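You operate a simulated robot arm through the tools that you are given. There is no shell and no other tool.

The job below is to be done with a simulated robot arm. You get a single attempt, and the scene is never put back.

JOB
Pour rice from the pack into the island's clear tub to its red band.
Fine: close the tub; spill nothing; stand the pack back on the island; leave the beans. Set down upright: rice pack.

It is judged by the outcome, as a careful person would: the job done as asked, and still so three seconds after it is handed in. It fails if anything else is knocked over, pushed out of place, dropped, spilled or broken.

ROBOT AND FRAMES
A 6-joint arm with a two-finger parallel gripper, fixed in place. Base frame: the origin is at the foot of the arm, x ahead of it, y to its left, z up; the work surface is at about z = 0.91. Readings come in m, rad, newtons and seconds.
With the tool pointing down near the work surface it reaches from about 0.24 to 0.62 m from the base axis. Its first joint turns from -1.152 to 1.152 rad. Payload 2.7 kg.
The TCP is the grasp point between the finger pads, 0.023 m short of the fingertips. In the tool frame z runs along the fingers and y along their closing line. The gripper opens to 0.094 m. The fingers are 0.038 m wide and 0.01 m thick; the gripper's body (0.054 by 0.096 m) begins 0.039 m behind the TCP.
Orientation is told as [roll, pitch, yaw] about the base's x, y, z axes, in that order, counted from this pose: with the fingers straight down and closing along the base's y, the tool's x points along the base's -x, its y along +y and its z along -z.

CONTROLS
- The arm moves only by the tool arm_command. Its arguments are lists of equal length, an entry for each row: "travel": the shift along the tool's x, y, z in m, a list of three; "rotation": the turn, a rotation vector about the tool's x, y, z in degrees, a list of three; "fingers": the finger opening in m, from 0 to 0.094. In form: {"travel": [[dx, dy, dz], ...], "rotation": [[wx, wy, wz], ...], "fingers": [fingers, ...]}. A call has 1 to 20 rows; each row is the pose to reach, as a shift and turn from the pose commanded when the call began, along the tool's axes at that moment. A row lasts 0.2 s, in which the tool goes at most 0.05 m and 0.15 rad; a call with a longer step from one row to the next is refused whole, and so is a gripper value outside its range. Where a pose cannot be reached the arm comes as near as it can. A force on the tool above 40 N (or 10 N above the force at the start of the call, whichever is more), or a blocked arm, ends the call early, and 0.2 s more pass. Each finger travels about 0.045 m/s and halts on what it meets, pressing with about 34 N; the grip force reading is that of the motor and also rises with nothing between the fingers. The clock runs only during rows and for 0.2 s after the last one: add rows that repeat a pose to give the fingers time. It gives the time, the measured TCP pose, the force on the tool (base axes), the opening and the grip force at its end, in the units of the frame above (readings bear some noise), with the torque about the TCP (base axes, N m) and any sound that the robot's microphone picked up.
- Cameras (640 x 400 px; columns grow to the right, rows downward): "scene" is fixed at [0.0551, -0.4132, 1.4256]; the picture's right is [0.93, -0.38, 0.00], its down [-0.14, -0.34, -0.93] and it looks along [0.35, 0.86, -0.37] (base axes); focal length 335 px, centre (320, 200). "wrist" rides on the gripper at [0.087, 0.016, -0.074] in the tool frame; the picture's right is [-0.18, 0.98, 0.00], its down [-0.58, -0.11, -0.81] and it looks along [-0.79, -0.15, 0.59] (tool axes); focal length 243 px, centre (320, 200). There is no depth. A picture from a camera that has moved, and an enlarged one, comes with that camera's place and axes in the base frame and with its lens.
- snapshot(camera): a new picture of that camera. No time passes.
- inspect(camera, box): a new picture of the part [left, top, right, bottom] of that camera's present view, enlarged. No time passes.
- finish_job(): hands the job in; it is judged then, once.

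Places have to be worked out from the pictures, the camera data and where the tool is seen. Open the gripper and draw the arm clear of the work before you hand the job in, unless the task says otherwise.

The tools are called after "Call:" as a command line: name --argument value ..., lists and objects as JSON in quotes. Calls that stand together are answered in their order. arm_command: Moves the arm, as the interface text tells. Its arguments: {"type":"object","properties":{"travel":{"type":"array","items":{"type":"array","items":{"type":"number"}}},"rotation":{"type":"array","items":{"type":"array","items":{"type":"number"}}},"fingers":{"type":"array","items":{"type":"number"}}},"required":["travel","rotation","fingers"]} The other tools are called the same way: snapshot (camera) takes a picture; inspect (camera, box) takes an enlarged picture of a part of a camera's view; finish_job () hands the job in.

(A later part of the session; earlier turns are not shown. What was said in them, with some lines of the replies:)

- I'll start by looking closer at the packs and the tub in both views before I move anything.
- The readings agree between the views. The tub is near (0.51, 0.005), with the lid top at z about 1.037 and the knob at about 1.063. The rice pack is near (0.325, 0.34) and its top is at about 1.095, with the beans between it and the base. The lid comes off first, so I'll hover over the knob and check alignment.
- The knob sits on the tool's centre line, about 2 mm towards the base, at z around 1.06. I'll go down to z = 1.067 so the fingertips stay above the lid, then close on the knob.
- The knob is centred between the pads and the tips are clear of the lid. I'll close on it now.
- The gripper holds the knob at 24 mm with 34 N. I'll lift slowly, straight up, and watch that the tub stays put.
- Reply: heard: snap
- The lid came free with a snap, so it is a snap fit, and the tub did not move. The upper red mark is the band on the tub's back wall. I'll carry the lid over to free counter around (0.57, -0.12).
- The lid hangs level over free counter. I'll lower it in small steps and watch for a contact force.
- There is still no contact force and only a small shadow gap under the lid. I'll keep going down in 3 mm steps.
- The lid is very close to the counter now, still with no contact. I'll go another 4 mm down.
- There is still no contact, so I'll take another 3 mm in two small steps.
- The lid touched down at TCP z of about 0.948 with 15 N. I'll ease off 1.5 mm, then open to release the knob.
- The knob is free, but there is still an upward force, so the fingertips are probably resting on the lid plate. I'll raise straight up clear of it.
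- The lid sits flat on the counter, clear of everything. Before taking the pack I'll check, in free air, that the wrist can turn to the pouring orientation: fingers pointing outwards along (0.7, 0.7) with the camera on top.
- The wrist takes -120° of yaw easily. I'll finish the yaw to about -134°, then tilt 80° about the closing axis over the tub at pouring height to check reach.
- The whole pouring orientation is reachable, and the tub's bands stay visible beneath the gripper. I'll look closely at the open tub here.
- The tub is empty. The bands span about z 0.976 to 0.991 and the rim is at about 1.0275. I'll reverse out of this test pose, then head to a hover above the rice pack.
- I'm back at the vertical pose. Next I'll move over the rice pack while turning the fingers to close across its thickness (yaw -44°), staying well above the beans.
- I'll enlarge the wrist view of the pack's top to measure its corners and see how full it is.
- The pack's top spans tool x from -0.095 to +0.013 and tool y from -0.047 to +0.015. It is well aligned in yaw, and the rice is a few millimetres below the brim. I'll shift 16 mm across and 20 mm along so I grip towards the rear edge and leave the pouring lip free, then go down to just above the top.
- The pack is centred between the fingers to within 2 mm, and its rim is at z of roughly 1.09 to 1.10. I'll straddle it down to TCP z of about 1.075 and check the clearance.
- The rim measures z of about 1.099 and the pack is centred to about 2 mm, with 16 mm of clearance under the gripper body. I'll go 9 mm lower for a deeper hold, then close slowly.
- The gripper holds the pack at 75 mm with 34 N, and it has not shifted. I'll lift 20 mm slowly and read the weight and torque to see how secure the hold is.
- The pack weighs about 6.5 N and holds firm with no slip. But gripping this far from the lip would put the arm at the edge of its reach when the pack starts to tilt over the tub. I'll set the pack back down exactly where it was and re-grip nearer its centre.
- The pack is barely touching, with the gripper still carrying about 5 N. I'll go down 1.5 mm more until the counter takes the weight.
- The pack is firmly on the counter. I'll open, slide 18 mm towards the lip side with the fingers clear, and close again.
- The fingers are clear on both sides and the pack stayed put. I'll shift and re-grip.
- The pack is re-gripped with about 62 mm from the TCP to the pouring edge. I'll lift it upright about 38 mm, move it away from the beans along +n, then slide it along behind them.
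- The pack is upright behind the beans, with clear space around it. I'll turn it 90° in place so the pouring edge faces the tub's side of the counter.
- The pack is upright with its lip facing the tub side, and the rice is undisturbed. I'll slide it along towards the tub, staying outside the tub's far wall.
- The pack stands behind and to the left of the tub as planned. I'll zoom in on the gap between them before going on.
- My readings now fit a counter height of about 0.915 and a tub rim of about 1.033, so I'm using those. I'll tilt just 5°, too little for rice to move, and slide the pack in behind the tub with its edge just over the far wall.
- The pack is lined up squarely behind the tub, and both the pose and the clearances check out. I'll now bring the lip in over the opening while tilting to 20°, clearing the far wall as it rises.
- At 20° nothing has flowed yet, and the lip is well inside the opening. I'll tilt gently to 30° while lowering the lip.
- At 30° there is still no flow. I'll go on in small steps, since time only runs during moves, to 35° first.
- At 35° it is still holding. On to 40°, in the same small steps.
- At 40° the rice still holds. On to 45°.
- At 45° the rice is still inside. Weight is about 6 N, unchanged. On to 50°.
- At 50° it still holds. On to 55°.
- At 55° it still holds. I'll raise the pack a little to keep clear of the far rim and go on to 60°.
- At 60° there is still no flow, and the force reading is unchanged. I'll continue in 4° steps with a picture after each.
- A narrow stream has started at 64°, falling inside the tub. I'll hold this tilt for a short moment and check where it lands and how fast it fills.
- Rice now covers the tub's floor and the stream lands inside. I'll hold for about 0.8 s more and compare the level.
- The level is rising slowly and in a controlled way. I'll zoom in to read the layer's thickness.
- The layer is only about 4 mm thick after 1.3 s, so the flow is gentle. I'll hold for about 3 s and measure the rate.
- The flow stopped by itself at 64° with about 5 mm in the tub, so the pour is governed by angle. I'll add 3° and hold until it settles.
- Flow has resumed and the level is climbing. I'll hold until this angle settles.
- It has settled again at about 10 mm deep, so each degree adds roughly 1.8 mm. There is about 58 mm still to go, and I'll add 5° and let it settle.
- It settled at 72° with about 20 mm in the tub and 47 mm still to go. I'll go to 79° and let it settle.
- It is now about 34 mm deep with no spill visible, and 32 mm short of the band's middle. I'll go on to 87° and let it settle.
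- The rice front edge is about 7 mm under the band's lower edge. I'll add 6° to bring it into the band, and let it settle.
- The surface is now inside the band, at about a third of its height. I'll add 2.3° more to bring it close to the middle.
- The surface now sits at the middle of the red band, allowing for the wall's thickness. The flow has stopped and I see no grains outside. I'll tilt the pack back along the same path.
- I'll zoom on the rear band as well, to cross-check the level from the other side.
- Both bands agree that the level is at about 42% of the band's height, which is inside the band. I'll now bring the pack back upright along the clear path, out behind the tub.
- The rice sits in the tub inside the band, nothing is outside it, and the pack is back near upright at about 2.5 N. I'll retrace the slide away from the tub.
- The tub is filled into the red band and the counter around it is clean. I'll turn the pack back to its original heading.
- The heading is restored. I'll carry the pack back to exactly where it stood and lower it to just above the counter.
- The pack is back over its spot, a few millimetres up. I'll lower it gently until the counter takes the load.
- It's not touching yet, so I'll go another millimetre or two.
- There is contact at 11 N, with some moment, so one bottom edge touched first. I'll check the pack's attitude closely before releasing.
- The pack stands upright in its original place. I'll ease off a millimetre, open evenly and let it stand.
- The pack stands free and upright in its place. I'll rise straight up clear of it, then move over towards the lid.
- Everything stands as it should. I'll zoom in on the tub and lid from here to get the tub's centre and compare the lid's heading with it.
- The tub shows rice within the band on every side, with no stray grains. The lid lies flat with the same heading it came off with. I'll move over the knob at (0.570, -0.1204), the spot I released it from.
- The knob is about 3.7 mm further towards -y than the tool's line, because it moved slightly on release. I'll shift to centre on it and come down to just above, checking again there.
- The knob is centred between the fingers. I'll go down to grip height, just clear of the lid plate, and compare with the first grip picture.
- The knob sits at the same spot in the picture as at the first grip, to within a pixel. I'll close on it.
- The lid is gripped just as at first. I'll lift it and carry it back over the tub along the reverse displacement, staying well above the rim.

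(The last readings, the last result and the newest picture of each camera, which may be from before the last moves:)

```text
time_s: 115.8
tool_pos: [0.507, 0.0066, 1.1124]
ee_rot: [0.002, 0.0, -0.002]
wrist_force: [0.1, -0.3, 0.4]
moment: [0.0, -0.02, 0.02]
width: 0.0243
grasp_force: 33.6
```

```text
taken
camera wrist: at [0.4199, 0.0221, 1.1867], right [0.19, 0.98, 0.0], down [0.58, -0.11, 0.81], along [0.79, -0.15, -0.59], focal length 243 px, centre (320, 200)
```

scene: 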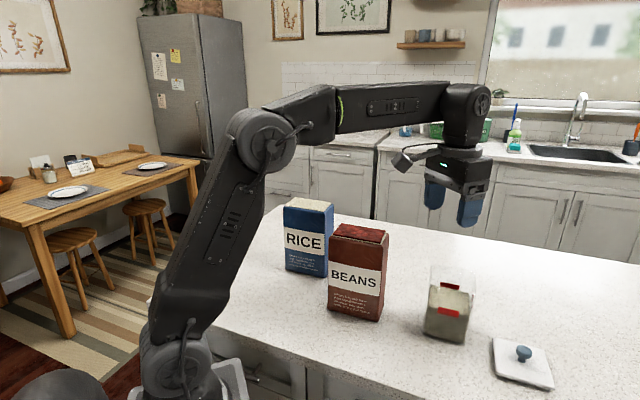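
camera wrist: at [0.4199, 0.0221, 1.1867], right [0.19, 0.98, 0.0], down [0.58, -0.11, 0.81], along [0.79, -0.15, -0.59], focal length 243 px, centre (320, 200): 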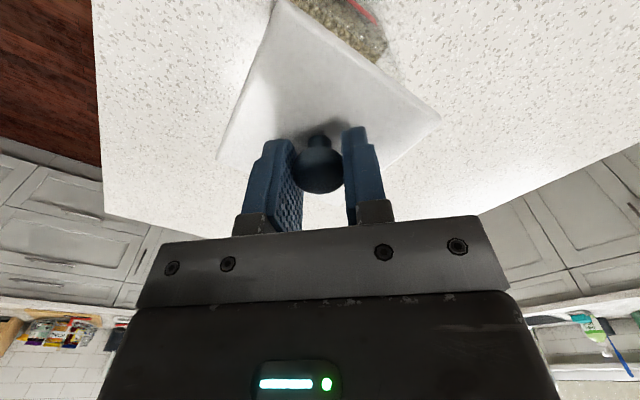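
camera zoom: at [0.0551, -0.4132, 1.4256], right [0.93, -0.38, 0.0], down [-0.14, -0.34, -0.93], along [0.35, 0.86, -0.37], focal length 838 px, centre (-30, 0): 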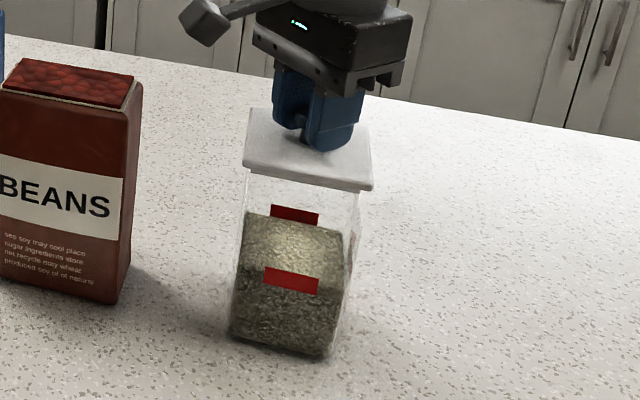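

The lid is over the tub. I'll zoom in to judge its alignment with the rim before lowering.

Call:
inspect --camera "scene" --box '[420, 230, 490, 290]'

```text
6.67 times, centred on (455, 260) of scene
camera zoom: at [0.0551, -0.4132, 1.4256], right [0.93, -0.38, 0.0], down [-0.14, -0.34, -0.93], along [0.35, 0.86, -0.37], focal length 2235 px, centre (-580, -200)
```

zoom: 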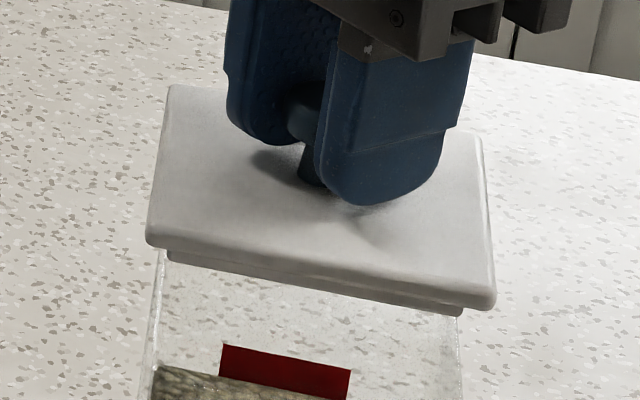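

The lid has a stepped plug under its plate, so alignment matters. I'll measure the lid relative to the tool in the wrist view before I lower it.

Call:
inspect --camera "wrist" --box '[200, 0, 460, 180]'

Call:
inspect --camera "scene" --box '[425, 225, 495, 345]'

```text
2.22 times, centred on (330, 90) of wrist
camera zoom: at [0.4199, 0.0221, 1.1867], right [0.19, 0.98, 0.0], down [0.58, -0.11, 0.81], along [0.79, -0.15, -0.59], focal length 539 px, centre (298, 444)
```

zoom: 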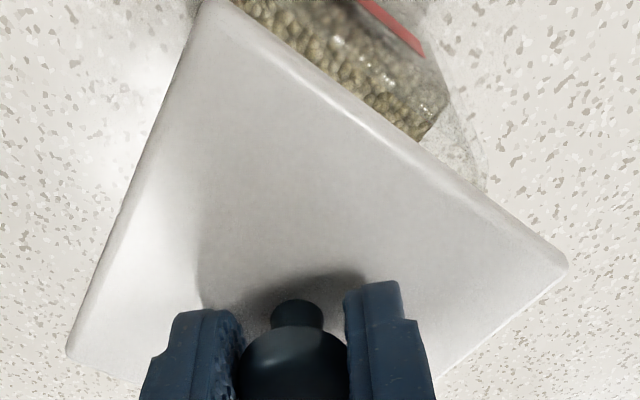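

```text
3.33 times, centred on (460, 285) of scene
camera zoom: at [0.0551, -0.4132, 1.4256], right [0.93, -0.38, 0.0], down [-0.14, -0.34, -0.93], along [0.35, 0.86, -0.37], focal length 1117 px, centre (-147, -83)
```

zoom: 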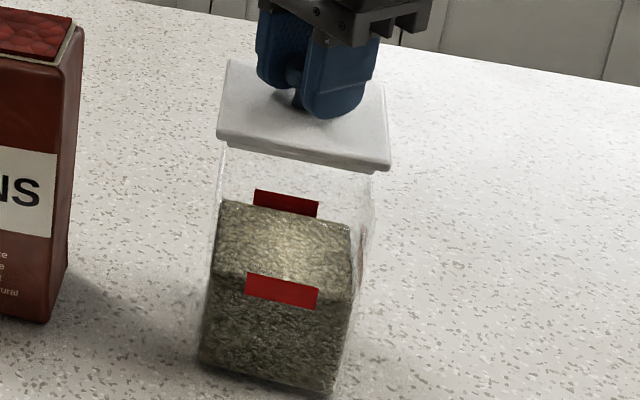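

The lid's position relative to the tool matches the first grip to within about 1.5 mm. I'll nudge 1 mm outwards to cancel the difference, lower to just above the rim and check once more.

Call:
arm_command --travel '[[-0.001, 0, 0.008], [-0.001, 0, 0.018], [-0.001, 0, 0.027], [-0.001, 0, 0.031], [-0.001, 0, 0.031]]' --rotation '[[0, 0, 0], [0, 0, 0], [0, 0, 0], [0, 0, 0], [0, 0, 0]]' --fingers '[0.0, 0.0, 0.0, 0.0, 0.0]'

Call:
inspect --camera "scene" --box '[420, 240, 490, 300]'

Call:
inspect --camera "wrist" --box '[200, 0, 460, 180]'

```text
time_s: 117.0
tool_pos: [0.507, 0.0057, 1.0792]
ee_rot: [-0.002, 0.001, -0.002]
wrist_force: [0.6, 0.2, -0.5]
moment: [0.01, -0.01, 0.01]
width: 0.0243
grasp_force: 34.1
```

```text
6.67 times, centred on (455, 270) of scene
camera zoom: at [0.0551, -0.4132, 1.4256], right [0.93, -0.38, 0.0], down [-0.14, -0.34, -0.93], along [0.35, 0.86, -0.37], focal length 2235 px, centre (-580, -267)
```

zoom: 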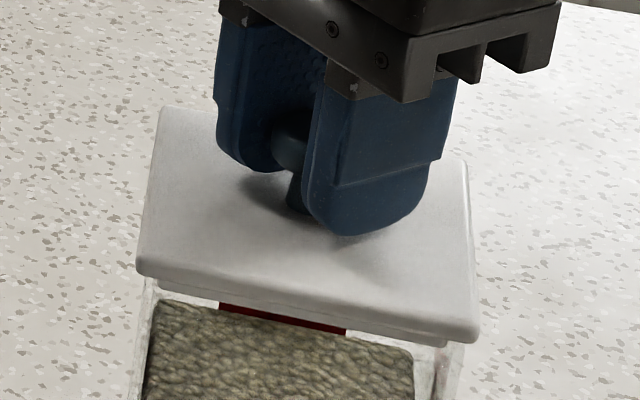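

```text
2.22 times, centred on (330, 90) of wrist
camera zoom: at [0.4208, 0.0214, 1.155], right [0.19, 0.98, 0.0], down [0.58, -0.11, 0.81], along [0.79, -0.15, -0.59], focal length 539 px, centre (298, 444)
```

zoom: 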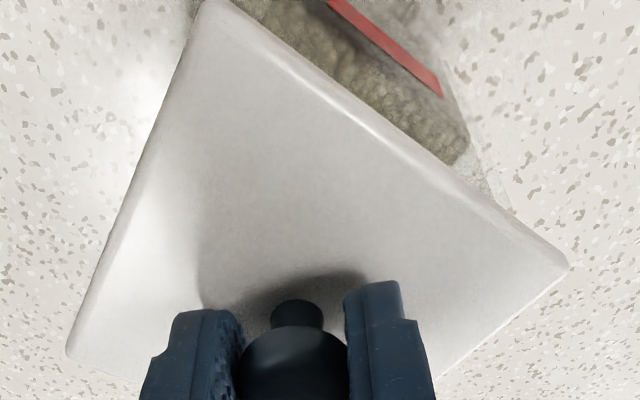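

The plate overhangs the tub's front rim about evenly on both sides. I'll lower in small steps and watch the force.

Call:
arm_command --travel '[[0, 0, 0.003], [0, 0, 0.006]]' --rotation '[[0, 0, 0], [0, 0, 0]]' --fingers '[0.0, 0.0]'

Call:
inspect --camera "scene" --box '[420, 240, 490, 300]'

```text
time_s: 117.6
tool_pos: [0.507, 0.0052, 1.0741]
ee_rot: [0.0, -0.002, -0.003]
wrist_force: [-0.2, -0.1, -1.0]
moment: [-0.02, 0.03, -0.01]
width: 0.0244
grasp_force: 34.9
```

```text
6.67 times, centred on (455, 270) of scene
camera zoom: at [0.0551, -0.4132, 1.4256], right [0.93, -0.38, 0.0], down [-0.14, -0.34, -0.93], along [0.35, 0.86, -0.37], focal length 2235 px, centre (-580, -267)
```

zoom: 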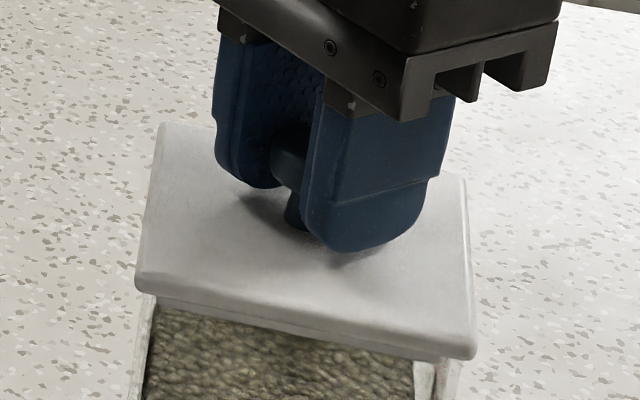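

No contact yet and the lid sits square over the rim. I'll take 2 mm more, in 1 mm steps.

Call:
arm_command --travel '[[0, 0, 0.001], [0, 0, 0.002]]' --rotation '[[0, 0, 0], [0, 0, 0]]' --fingers '[0.0, 0.0]'

```text
time_s: 118.2
tool_pos: [0.5068, 0.0049, 1.0726]
ee_rot: [-0.001, -0.003, -0.002]
wrist_force: [0.0, -0.6, -0.7]
moment: [0.0, -0.03, 0.04]
width: 0.0238
grasp_force: 34.2
```

Still free. I'll go 2 mm more.

Call:
arm_command --travel '[[0, 0, 0.001], [0, 0, 0.002]]' --rotation '[[0, 0, 0], [0, 0, 0]]' --fingers '[0.0, 0.0]'

Call:
inspect --camera "scene" --box '[420, 240, 490, 300]'

```text
time_s: 118.8
tool_pos: [0.5075, 0.0067, 1.0708]
ee_rot: [0.002, 0.0, -0.002]
wrist_force: [0.1, 0.4, -1.1]
moment: [-0.01, 0.01, 0.0]
width: 0.024
grasp_force: 34.0
```

```text
6.67 times, centred on (455, 270) of scene
camera zoom: at [0.0551, -0.4132, 1.4256], right [0.93, -0.38, 0.0], down [-0.14, -0.34, -0.93], along [0.35, 0.86, -0.37], focal length 2235 px, centre (-580, -267)
```

zoom: 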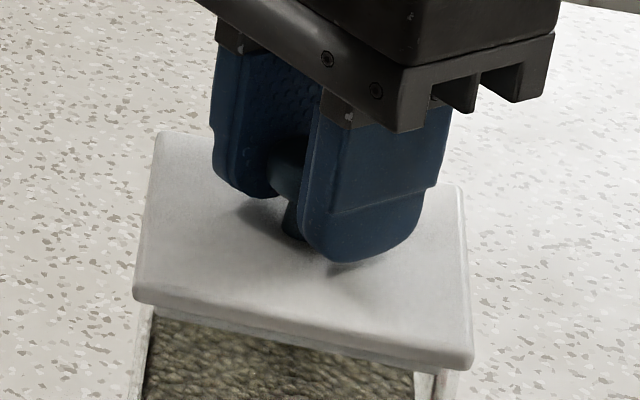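

At z of about 1.070 the plug is at the rim. I'll keep going 1 mm at a time towards the seat at about 1.068.

Call:
arm_command --travel '[[0, 0, 0.001], [0, 0, 0.0015]]' --rotation '[[0, 0, 0], [0, 0, 0]]' --fingers '[0.0, 0.0]'

```text
time_s: 119.4
tool_pos: [0.5077, 0.007, 1.0685]
ee_rot: [0.0, -0.001, -0.003]
wrist_force: [-0.6, 0.3, 5.7]
moment: [0.01, 0.18, -0.02]
width: 0.0242
grasp_force: 33.6
```

First contact came at z of about 1.068, right where the seat should be. I'll press gently to snap it home.

Call:
arm_command --travel '[[0, 0, 0.001], [0, 0, 0.0015]]' --rotation '[[0, 0, 0], [0, 0, 0]]' --fingers '[0.0, 0.0]'

Call:
inspect --camera "scene" --box '[420, 240, 490, 300]'

```text
time_s: 120.0
tool_pos: [0.5067, 0.0049, 1.0702]
ee_rot: [-0.001, -0.005, -0.004]
wrist_force: [-3.7, -0.4, 20.2]
moment: [-0.02, 0.48, -0.01]
width: 0.0241
grasp_force: 33.9
```

```text
6.67 times, centred on (455, 270) of scene
camera zoom: at [0.0547, -0.4132, 1.4257], right [0.93, -0.38, 0.0], down [-0.14, -0.34, -0.93], along [0.35, 0.86, -0.37], focal length 2235 px, centre (-580, -267)
```

zoom: 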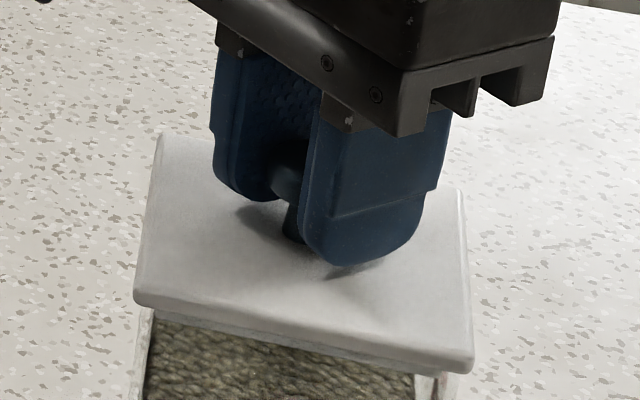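

The readings put the lid at the same height as when it was first seated. It isn't clear yet whether the snap has engaged. I'll press about 1 mm further, still below the force limit, and listen for it.

Call:
arm_command --travel '[[0, 0, 0.0006], [0, 0, 0.0012]]' --rotation '[[0, 0, 0], [0, 0, 0]]' --fingers '[0.0, 0.0]'

```text
time_s: 120.6
tool_pos: [0.5068, 0.0058, 1.0681]
ee_rot: [-0.001, -0.009, -0.002]
wrist_force: [-4.5, -0.7, 31.5]
moment: [-0.03, 0.44, -0.02]
width: 0.024
grasp_force: 34.3
```

At 31 N there was no sound. I'll take the same enlarged view I took at the very start and compare the lid's corners directly.

Call:
inspect --camera "scene" --box '[400, 240, 500, 360]'

Call:
inspect --camera "wrist" --box '[200, 0, 460, 180]'

```text
3.33 times, centred on (450, 300) of scene
camera zoom: at [0.0545, -0.4132, 1.4257], right [0.93, -0.38, 0.0], down [-0.14, -0.34, -0.93], along [0.35, 0.86, -0.37], focal length 1117 px, centre (-113, -133)
```

zoom: 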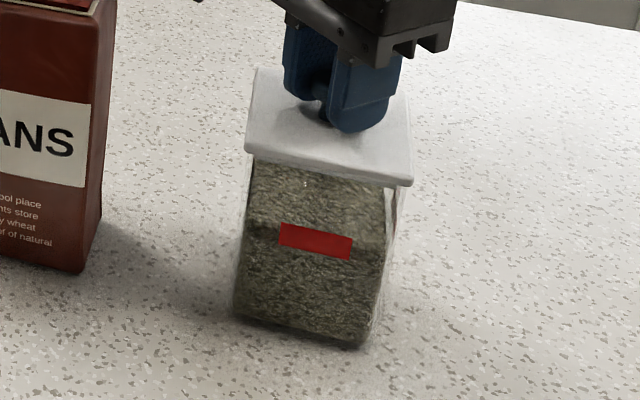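

```text
2.22 times, centred on (330, 90) of wrist
camera zoom: at [0.4209, 0.0217, 1.1437], right [0.19, 0.98, 0.0], down [0.57, -0.11, 0.81], along [0.8, -0.15, -0.58], focal length 539 px, centre (298, 444)
```

zoom: 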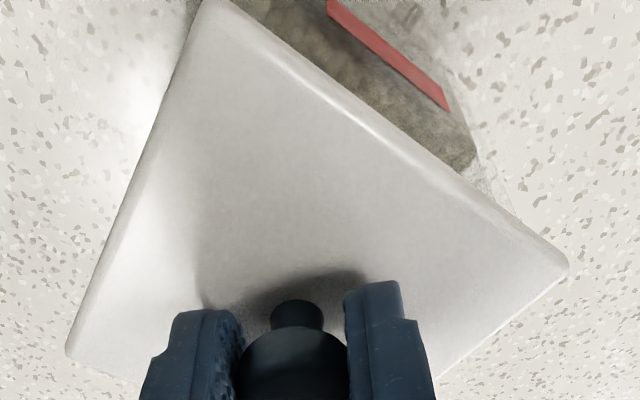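

The lid's corners coincide with the starting picture to within about 1 to 2 px. Under load the tool has pitched by -0.5°, which leaves the far side slightly light. I'll level the tool while pressing.

Call:
arm_command --travel '[[0, 0, 0], [0, 0, 0], [0, 0, 0]]' --rotation '[[0, 0.3, 0], [0, 0.6, 0], [0, 0.6, 0]]' --fingers '[0.0, 0.0, 0.0]'

```text
time_s: 121.4
tool_pos: [0.5083, 0.0066, 1.0682]
ee_rot: [0.001, 0.002, -0.002]
wrist_force: [0.5, -0.1, 26.7]
moment: [0.04, -0.47, 0.0]
width: 0.0241
grasp_force: 34.0
```

It was overcorrected slightly: the moment changed sign, so the neutral pitch is in between. I'll go to that neutral pitch and press a little harder, to just under the limit.

Call:
arm_command --travel '[[0, 0, 0.0005], [0, 0, 0.001], [0, 0, 0.001]]' --rotation '[[0, -0.15, 0], [0, -0.3, 0], [0, -0.3, 0]]' --fingers '[0.0, 0.0, 0.0]'

```text
time_s: 122.2
tool_pos: [0.5071, 0.0051, 1.0683]
ee_rot: [-0.002, -0.005, -0.001]
wrist_force: [-3.7, 1.2, 32.0]
moment: [0.0, 0.46, 0.01]
width: 0.0243
grasp_force: 33.4
```

The fingertips are now pressing directly on the plate. I'll look closely at the joint between the plate and the rim for any gap.

Call:
inspect --camera "scene" --box '[430, 275, 480, 305]'

Call:
inspect --camera "scene" --box '[425, 255, 485, 295]'

```text
12.80 times, centred on (455, 290) of scene
camera zoom: at [0.0545, -0.4132, 1.4257], right [0.93, -0.38, 0.0], down [-0.14, -0.34, -0.93], along [0.35, 0.86, -0.37], focal length 4291 px, centre (-1408, -952)
```

zoom: 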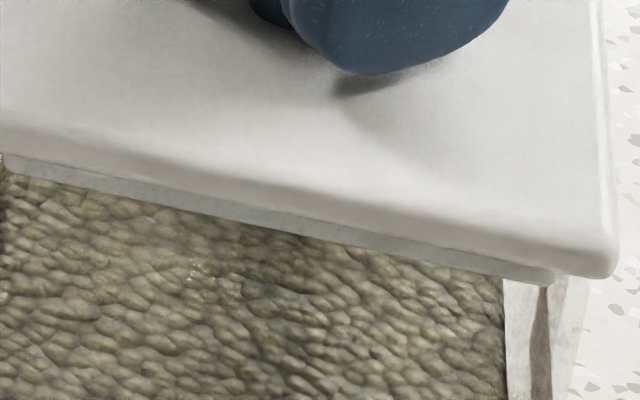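

```text
10.00 times, centred on (455, 275) of scene
camera zoom: at [0.0545, -0.4132, 1.4257], right [0.93, -0.38, 0.0], down [-0.14, -0.34, -0.93], along [0.35, 0.86, -0.37], focal length 3352 px, centre (-1030, -550)
```

zoom: 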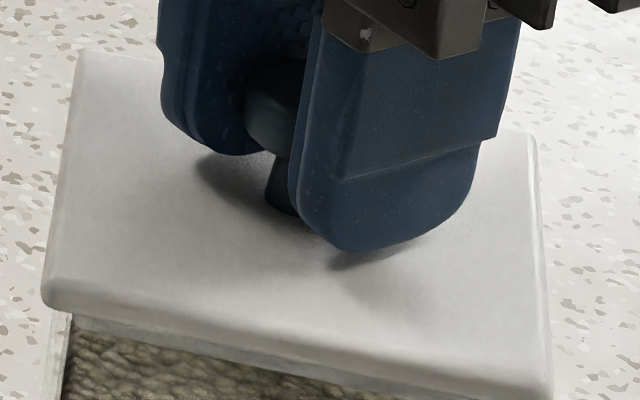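

The glass meets the underside of the plate on both sides, with no gap, so the lid is seated. I'll ease the load off in small steps and feel, with a very light pull, whether it is held.

Call:
arm_command --travel '[[0, 0, -0.001], [0, 0, -0.002], [0, 0, -0.003]]' --rotation '[[0, 0, 0], [0, 0, 0], [0, 0, 0]]' --fingers '[0.0, 0.0, 0.0]'

```text
time_s: 123.0
tool_pos: [0.5084, 0.0058, 1.0685]
ee_rot: [0.002, 0.002, -0.002]
wrist_force: [3.7, 0.0, 16.7]
moment: [0.05, -0.69, 0.02]
width: 0.0242
grasp_force: 34.5
```

There is still 17 N of press. I'll ease off 2 mm more.

Call:
arm_command --travel '[[0, 0, -0.001], [0, 0, -0.0018]]' --rotation '[[0, 0, 0], [0, 0, 0]]' --fingers '[0.0, 0.0]'

```text
time_s: 123.6
tool_pos: [0.507, 0.0058, 1.0693]
ee_rot: [0.0, 0.007, -0.001]
wrist_force: [2.5, 0.2, 5.4]
moment: [-0.02, -0.52, -0.01]
width: 0.024
grasp_force: 34.0
```

The leftover 0.3° of pitch is loading the knob. I'll take it out and ease up half a millimetre.

Call:
arm_command --travel '[[0, 0, -0.0003], [0, 0, -0.0006]]' --rotation '[[0, -0.2, 0], [0, -0.35, 0]]' --fingers '[0.0, 0.0]'

```text
time_s: 124.2
tool_pos: [0.508, 0.0067, 1.07]
ee_rot: [0.001, 0.001, -0.002]
wrist_force: [0.3, -0.7, -0.5]
moment: [0.01, 0.05, 0.02]
width: 0.0241
grasp_force: 34.5
```

The load is now neutral, and I feel no latch holding the lid. The height says it is fully seated, but it looked about 1 mm towards the base. I'll shift 1 mm outwards and press again, evenly and a bit harder.

Call:
arm_command --travel '[[-0.001, 0, 0.0], [-0.001, 0, 0.001], [-0.001, 0, 0.002], [-0.001, 0, 0.003]]' --rotation '[[0, 0, 0], [0, 0.05, 0], [0, 0.1, 0], [0, 0.15, 0]]' --fingers '[0.0, 0.0, 0.0, 0.0]'

```text
time_s: 125.2
tool_pos: [0.5074, 0.0049, 1.0691]
ee_rot: [0.0, -0.002, -0.003]
wrist_force: [-1.4, -0.2, 11.6]
moment: [-0.01, 0.72, 0.04]
width: 0.0238
grasp_force: 33.5
```

The contact is at the lid's near corner, so the lid is sitting slightly nose-down towards the base in the grip. I'll pitch +0.4° to even it out.

Call:
arm_command --travel '[[0, 0, 0], [0, 0, 0], [0, 0, 0]]' --rotation '[[0, 0.2, 0], [0, 0.4, 0], [0, 0.4, 0]]' --fingers '[0.0, 0.0, 0.0]'

Call:
inspect --camera "scene" --box '[400, 240, 500, 360]'

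```text
time_s: 126.0
tool_pos: [0.5089, 0.0062, 1.0682]
ee_rot: [0.0, 0.004, -0.002]
wrist_force: [1.1, -3.5, 17.5]
moment: [-0.01, -0.33, -0.01]
width: 0.0239
grasp_force: 34.6
```

```text
3.33 times, centred on (450, 300) of scene
camera zoom: at [0.0549, -0.4133, 1.4256], right [0.93, -0.38, 0.0], down [-0.14, -0.34, -0.93], along [0.35, 0.86, -0.37], focal length 1117 px, centre (-113, -133)
```

zoom: 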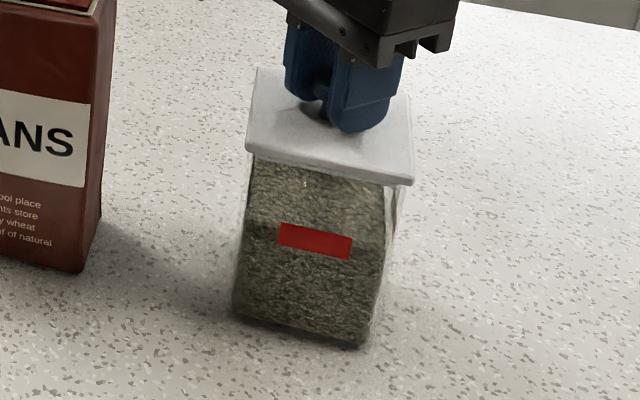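

The pressure is nearly even now at 17 N. I'll press on to about 35 N in this attitude.

Call:
arm_command --travel '[[0, 0, 0.0008], [0, 0, 0.0015], [0, 0, 0.0021]]' --rotation '[[0, 0, 0], [0, 0.02, 0], [0, 0.05, 0]]' --fingers '[0.0, 0.0, 0.0]'

```text
time_s: 126.8
tool_pos: [0.5086, 0.007, 1.0689]
ee_rot: [0.0, 0.002, -0.003]
wrist_force: [-1.1, -1.6, 30.4]
moment: [-0.08, 0.27, 0.02]
width: 0.0241
grasp_force: 33.9
```

The press is even at 30 N and quiet. I'll push a little more, to just under 40 N.

Call:
arm_command --travel '[[0, 0, 0.0004], [0, 0, 0.0008], [0, 0, 0.0008]]' --rotation '[[0, 0.03, 0], [0, 0.06, 0], [0, 0.06, 0]]' --fingers '[0.0, 0.0, 0.0]'

```text
time_s: 127.6
tool_pos: [0.5087, 0.0056, 1.0678]
ee_rot: [0.0, 0.001, -0.002]
wrist_force: [-0.8, -1.8, 31.8]
moment: [-0.05, 0.08, 0.0]
width: 0.0243
grasp_force: 34.2
```

The contact is now perfectly even at 32 N. One more millimetre will bring it just to the limit.

Call:
arm_command --travel '[[0, 0, 0.0006], [0, 0, 0.0012], [0, 0, 0.0012]]' --rotation '[[0, 0.02, 0], [0, 0.05, 0], [0, 0.05, 0]]' --fingers '[0.0, 0.0, 0.0]'

Call:
inspect --camera "scene" --box '[425, 255, 485, 295]'

```text
time_s: 128.4
tool_pos: [0.5088, 0.0071, 1.0672]
ee_rot: [0.002, 0.002, -0.003]
wrist_force: [-2.2, -0.1, 36.4]
moment: [0.02, 0.14, 0.05]
width: 0.0241
grasp_force: 34.2
```

```text
10.00 times, centred on (455, 275) of scene
camera zoom: at [0.0545, -0.4132, 1.4257], right [0.93, -0.38, 0.0], down [-0.14, -0.34, -0.93], along [0.35, 0.86, -0.37], focal length 3352 px, centre (-1030, -550)
```

zoom: 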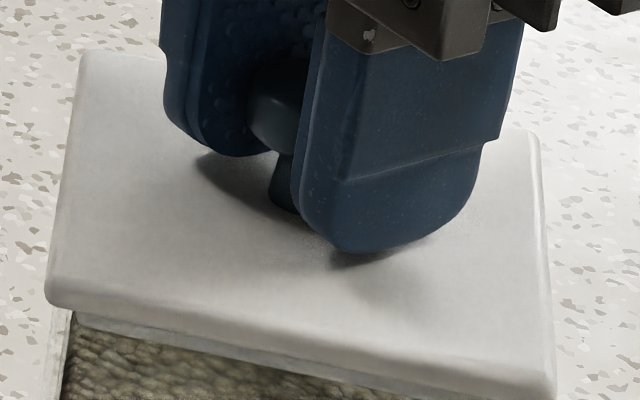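

The lid has been pressed evenly at 36 N and its corners match the starting picture to under a millimetre. I'll ease off in steps to neutral.

Call:
arm_command --travel '[[0, 0, -0.001], [0, 0, -0.002], [0, 0, -0.003], [0, 0, -0.004]]' --rotation '[[0, -0.05, 0], [0, -0.1, 0], [0, -0.15, 0], [0, -0.2, 0]]' --fingers '[0.0, 0.0, 0.0, 0.0]'

```text
time_s: 129.4
tool_pos: [0.5085, 0.0048, 1.0673]
ee_rot: [0.002, 0.005, -0.003]
wrist_force: [2.7, 0.0, 18.8]
moment: [0.04, -0.55, 0.01]
width: 0.0241
grasp_force: 34.2
```

Still 19 N of press. I'll ease off 2 mm more and flatten the pitch.

Call:
arm_command --travel '[[0, 0, -0.001], [0, 0, -0.002]]' --rotation '[[0, -0.15, 0], [0, -0.3, 0]]' --fingers '[0.0, 0.0]'

```text
time_s: 130.0
tool_pos: [0.5086, 0.0052, 1.0684]
ee_rot: [0.001, 0.005, -0.001]
wrist_force: [2.5, -1.5, 6.5]
moment: [-0.01, -0.16, -0.03]
width: 0.0238
grasp_force: 33.8
```

Light contact is left at 6.5 N. I'll ease another 1.5 mm, which also tells me gently whether the lid is held.

Call:
arm_command --travel '[[0, 0, -0.0008], [0, 0, -0.0015]]' --rotation '[[0, -0.1, 0], [0, -0.2, 0]]' --fingers '[0.0, 0.0]'

Call:
inspect --camera "scene" --box '[425, 255, 485, 295]'

```text
time_s: 130.6
tool_pos: [0.5083, 0.0061, 1.0701]
ee_rot: [0.001, 0.0, -0.001]
wrist_force: [-0.4, 0.1, -0.2]
moment: [0.01, 0.04, 0.04]
width: 0.0241
grasp_force: 33.8
```

```text
10.00 times, centred on (455, 275) of scene
camera zoom: at [0.0551, -0.4132, 1.4256], right [0.93, -0.38, 0.0], down [-0.14, -0.34, -0.93], along [0.35, 0.86, -0.37], focal length 3352 px, centre (-1030, -550)
```

zoom: 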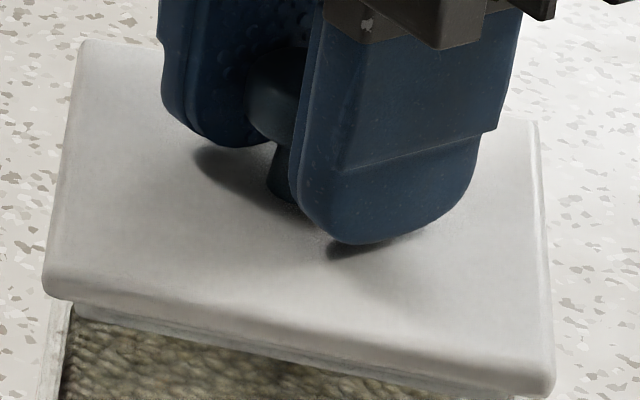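

The lid lifts freely with the tool, so it isn't latched yet. I'll seat it lightly again and release the knob so that it can centre itself.

Call:
arm_command --travel '[[0, 0, 0.0008], [0, 0, 0.0016], [0, 0, 0.0019]]' --rotation '[[0, 0, 0], [0, 0.1, 0], [0, 0.15, 0]]' --fingers '[0.0, 0.0, 0.0]'

```text
time_s: 131.4
tool_pos: [0.5094, 0.0058, 1.0688]
ee_rot: [-0.001, 0.002, -0.003]
wrist_force: [-0.3, 0.8, 0.2]
moment: [0.0, 0.02, 0.02]
width: 0.0241
grasp_force: 33.7
```

I'm just at contact. I'll go half a millimetre more for a light press, then open the fingers.

Call:
arm_command --travel '[[0, 0, 0.0006], [0, 0, 0.001]]' --rotation '[[0, 0, 0], [0, 0, 0]]' --fingers '[0.0, 0.0]'

```text
time_s: 132.0
tool_pos: [0.5086, 0.0054, 1.0669]
ee_rot: [-0.001, 0.0, -0.002]
wrist_force: [-0.3, 1.5, 2.3]
moment: [0.0, 0.17, -0.04]
width: 0.0239
grasp_force: 33.7
```

Light contact at 2 N with the lid sitting evenly. I'll open the fingers.

Call:
arm_command --travel '[[0, 0, 0], [0, 0, 0], [0, 0, 0], [0, 0, 0], [0, 0, 0]]' --rotation '[[0, 0, 0], [0, 0, 0], [0, 0, 0], [0, 0, 0], [0, 0, 0]]' --fingers '[0.022, 0.03, 0.04, 0.05, 0.055]'

Call:
inspect --camera "wrist" --box '[200, 0, 460, 180]'

Call:
inspect --camera "scene" --box '[400, 240, 500, 360]'

```text
time_s: 133.2
tool_pos: [0.5085, 0.0048, 1.0677]
ee_rot: [-0.001, 0.002, -0.002]
wrist_force: [0.2, 0.1, -0.2]
moment: [0.0, -0.01, 0.01]
width: 0.0553
grasp_force: 0.1
heard: snap
```

```text
2.22 times, centred on (330, 90) of wrist
camera zoom: at [0.4225, 0.0216, 1.1433], right [0.19, 0.98, 0.0], down [0.58, -0.11, 0.81], along [0.79, -0.15, -0.59], focal length 539 px, centre (298, 444)
```

zoom: 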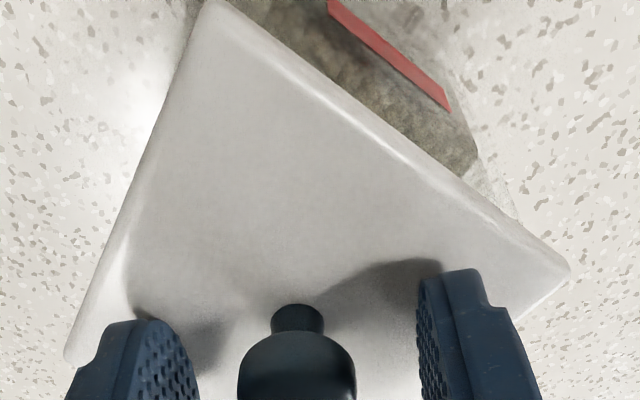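

```text
3.33 times, centred on (450, 300) of scene
camera zoom: at [0.0551, -0.4132, 1.4256], right [0.93, -0.38, 0.0], down [-0.14, -0.34, -0.93], along [0.35, 0.86, -0.37], focal length 1117 px, centre (-113, -133)
```

zoom: 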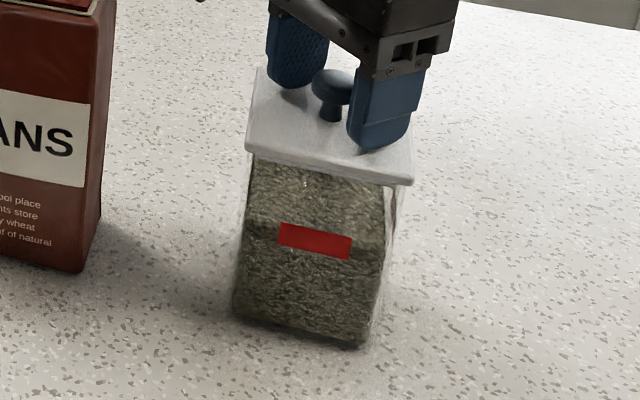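

A snap was heard as the knob was released: the lid has latched on the tub. I'll raise straight up, clear of the knob, and withdraw.

Call:
arm_command --travel '[[0, 0, -0.005], [0, 0, -0.015], [0, 0, -0.035], [0, 0, -0.065], [0, 0, -0.1], [0.02, 0, -0.125], [0.05, 0.004, -0.145], [0.085, 0.008, -0.165], [0.12, 0.012, -0.185], [0.15, 0.016, -0.197], [0.15, 0.016, -0.197]]' --rotation '[[0, 0, 0], [0, 0, 0], [0, 0, 0], [0, 0, 0], [0, 0, 0], [0, 0, 0], [0, 0, 0], [0, 0, 0], [0, 0, 0], [0, 0, 0], [0, 0, 0]]' --fingers '[0.055, 0.06, 0.06, 0.07, 0.08, 0.09, 0.09, 0.09, 0.09, 0.09, 0.09]'

Call:
snapshot --camera "scene"

Call:
snapshot --camera "wrist"

Call:
inspect --camera "scene" --box '[400, 240, 500, 360]'

Call:
inspect --camera "scene" --box '[260, 180, 420, 340]'

```text
time_s: 135.6
tool_pos: [0.3587, 0.0219, 1.2634]
ee_rot: [-0.001, 0.002, -0.002]
wrist_force: [-0.4, 0.0, -0.4]
moment: [0.0, 0.01, 0.0]
width: 0.0899
grasp_force: 0.2
```

```text
taken
```

scene: 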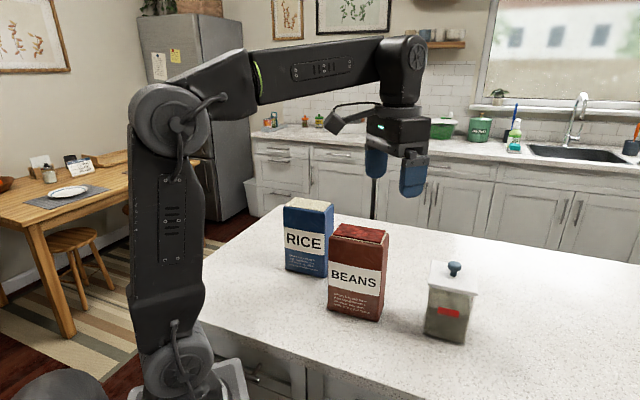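

```text
taken
camera wrist: at [0.2721, 0.0386, 1.3397], right [0.19, 0.98, 0.0], down [0.58, -0.11, 0.81], along [0.79, -0.15, -0.59], focal length 243 px, centre (320, 200)
```

wrist: 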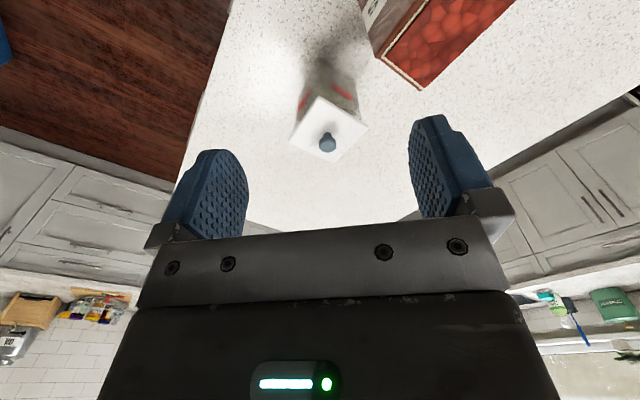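

```text
3.33 times, centred on (450, 300) of scene
camera zoom: at [0.0551, -0.4132, 1.4256], right [0.93, -0.38, 0.0], down [-0.14, -0.34, -0.93], along [0.35, 0.86, -0.37], focal length 1117 px, centre (-113, -133)
```

zoom: 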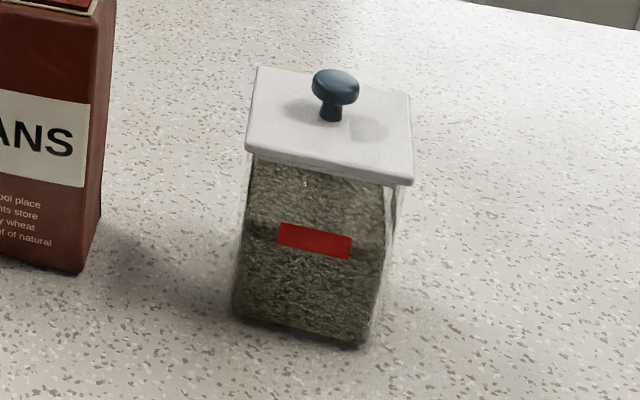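

```text
2.50 times, centred on (340, 260) of scene
camera zoom: at [0.0551, -0.4132, 1.4256], right [0.93, -0.38, 0.0], down [-0.14, -0.34, -0.93], along [0.35, 0.86, -0.37], focal length 838 px, centre (270, 50)
```

zoom: 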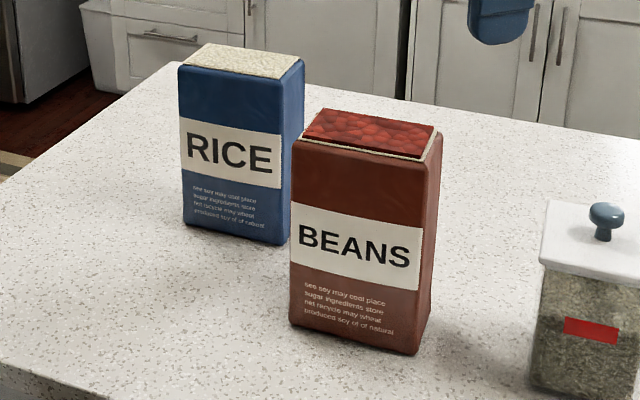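

The tub is filled to its red band and the lid is latched on. The rice pack stands upright in its original place and the beans haven't moved. The counter is clean, the gripper is open and the arm is clear, so I'm handing the job in.

Call:
finish_job

```text
The job is handed in.
```

The job is done and handed in; I don't have a verdict back yet.

- **Tub:** it is filled with rice to the red band. Front and rear views put the level slightly below the band's middle.
- **Lid:** it is back on the tub and snapped shut when I released the knob.
- **Rice pack:** it stands upright in its original spot on the island.
- **Beans and counter:** the beans were not touched, and the pictures show no spilled grains.
- **Arm:** the gripper is open and clear of the work.
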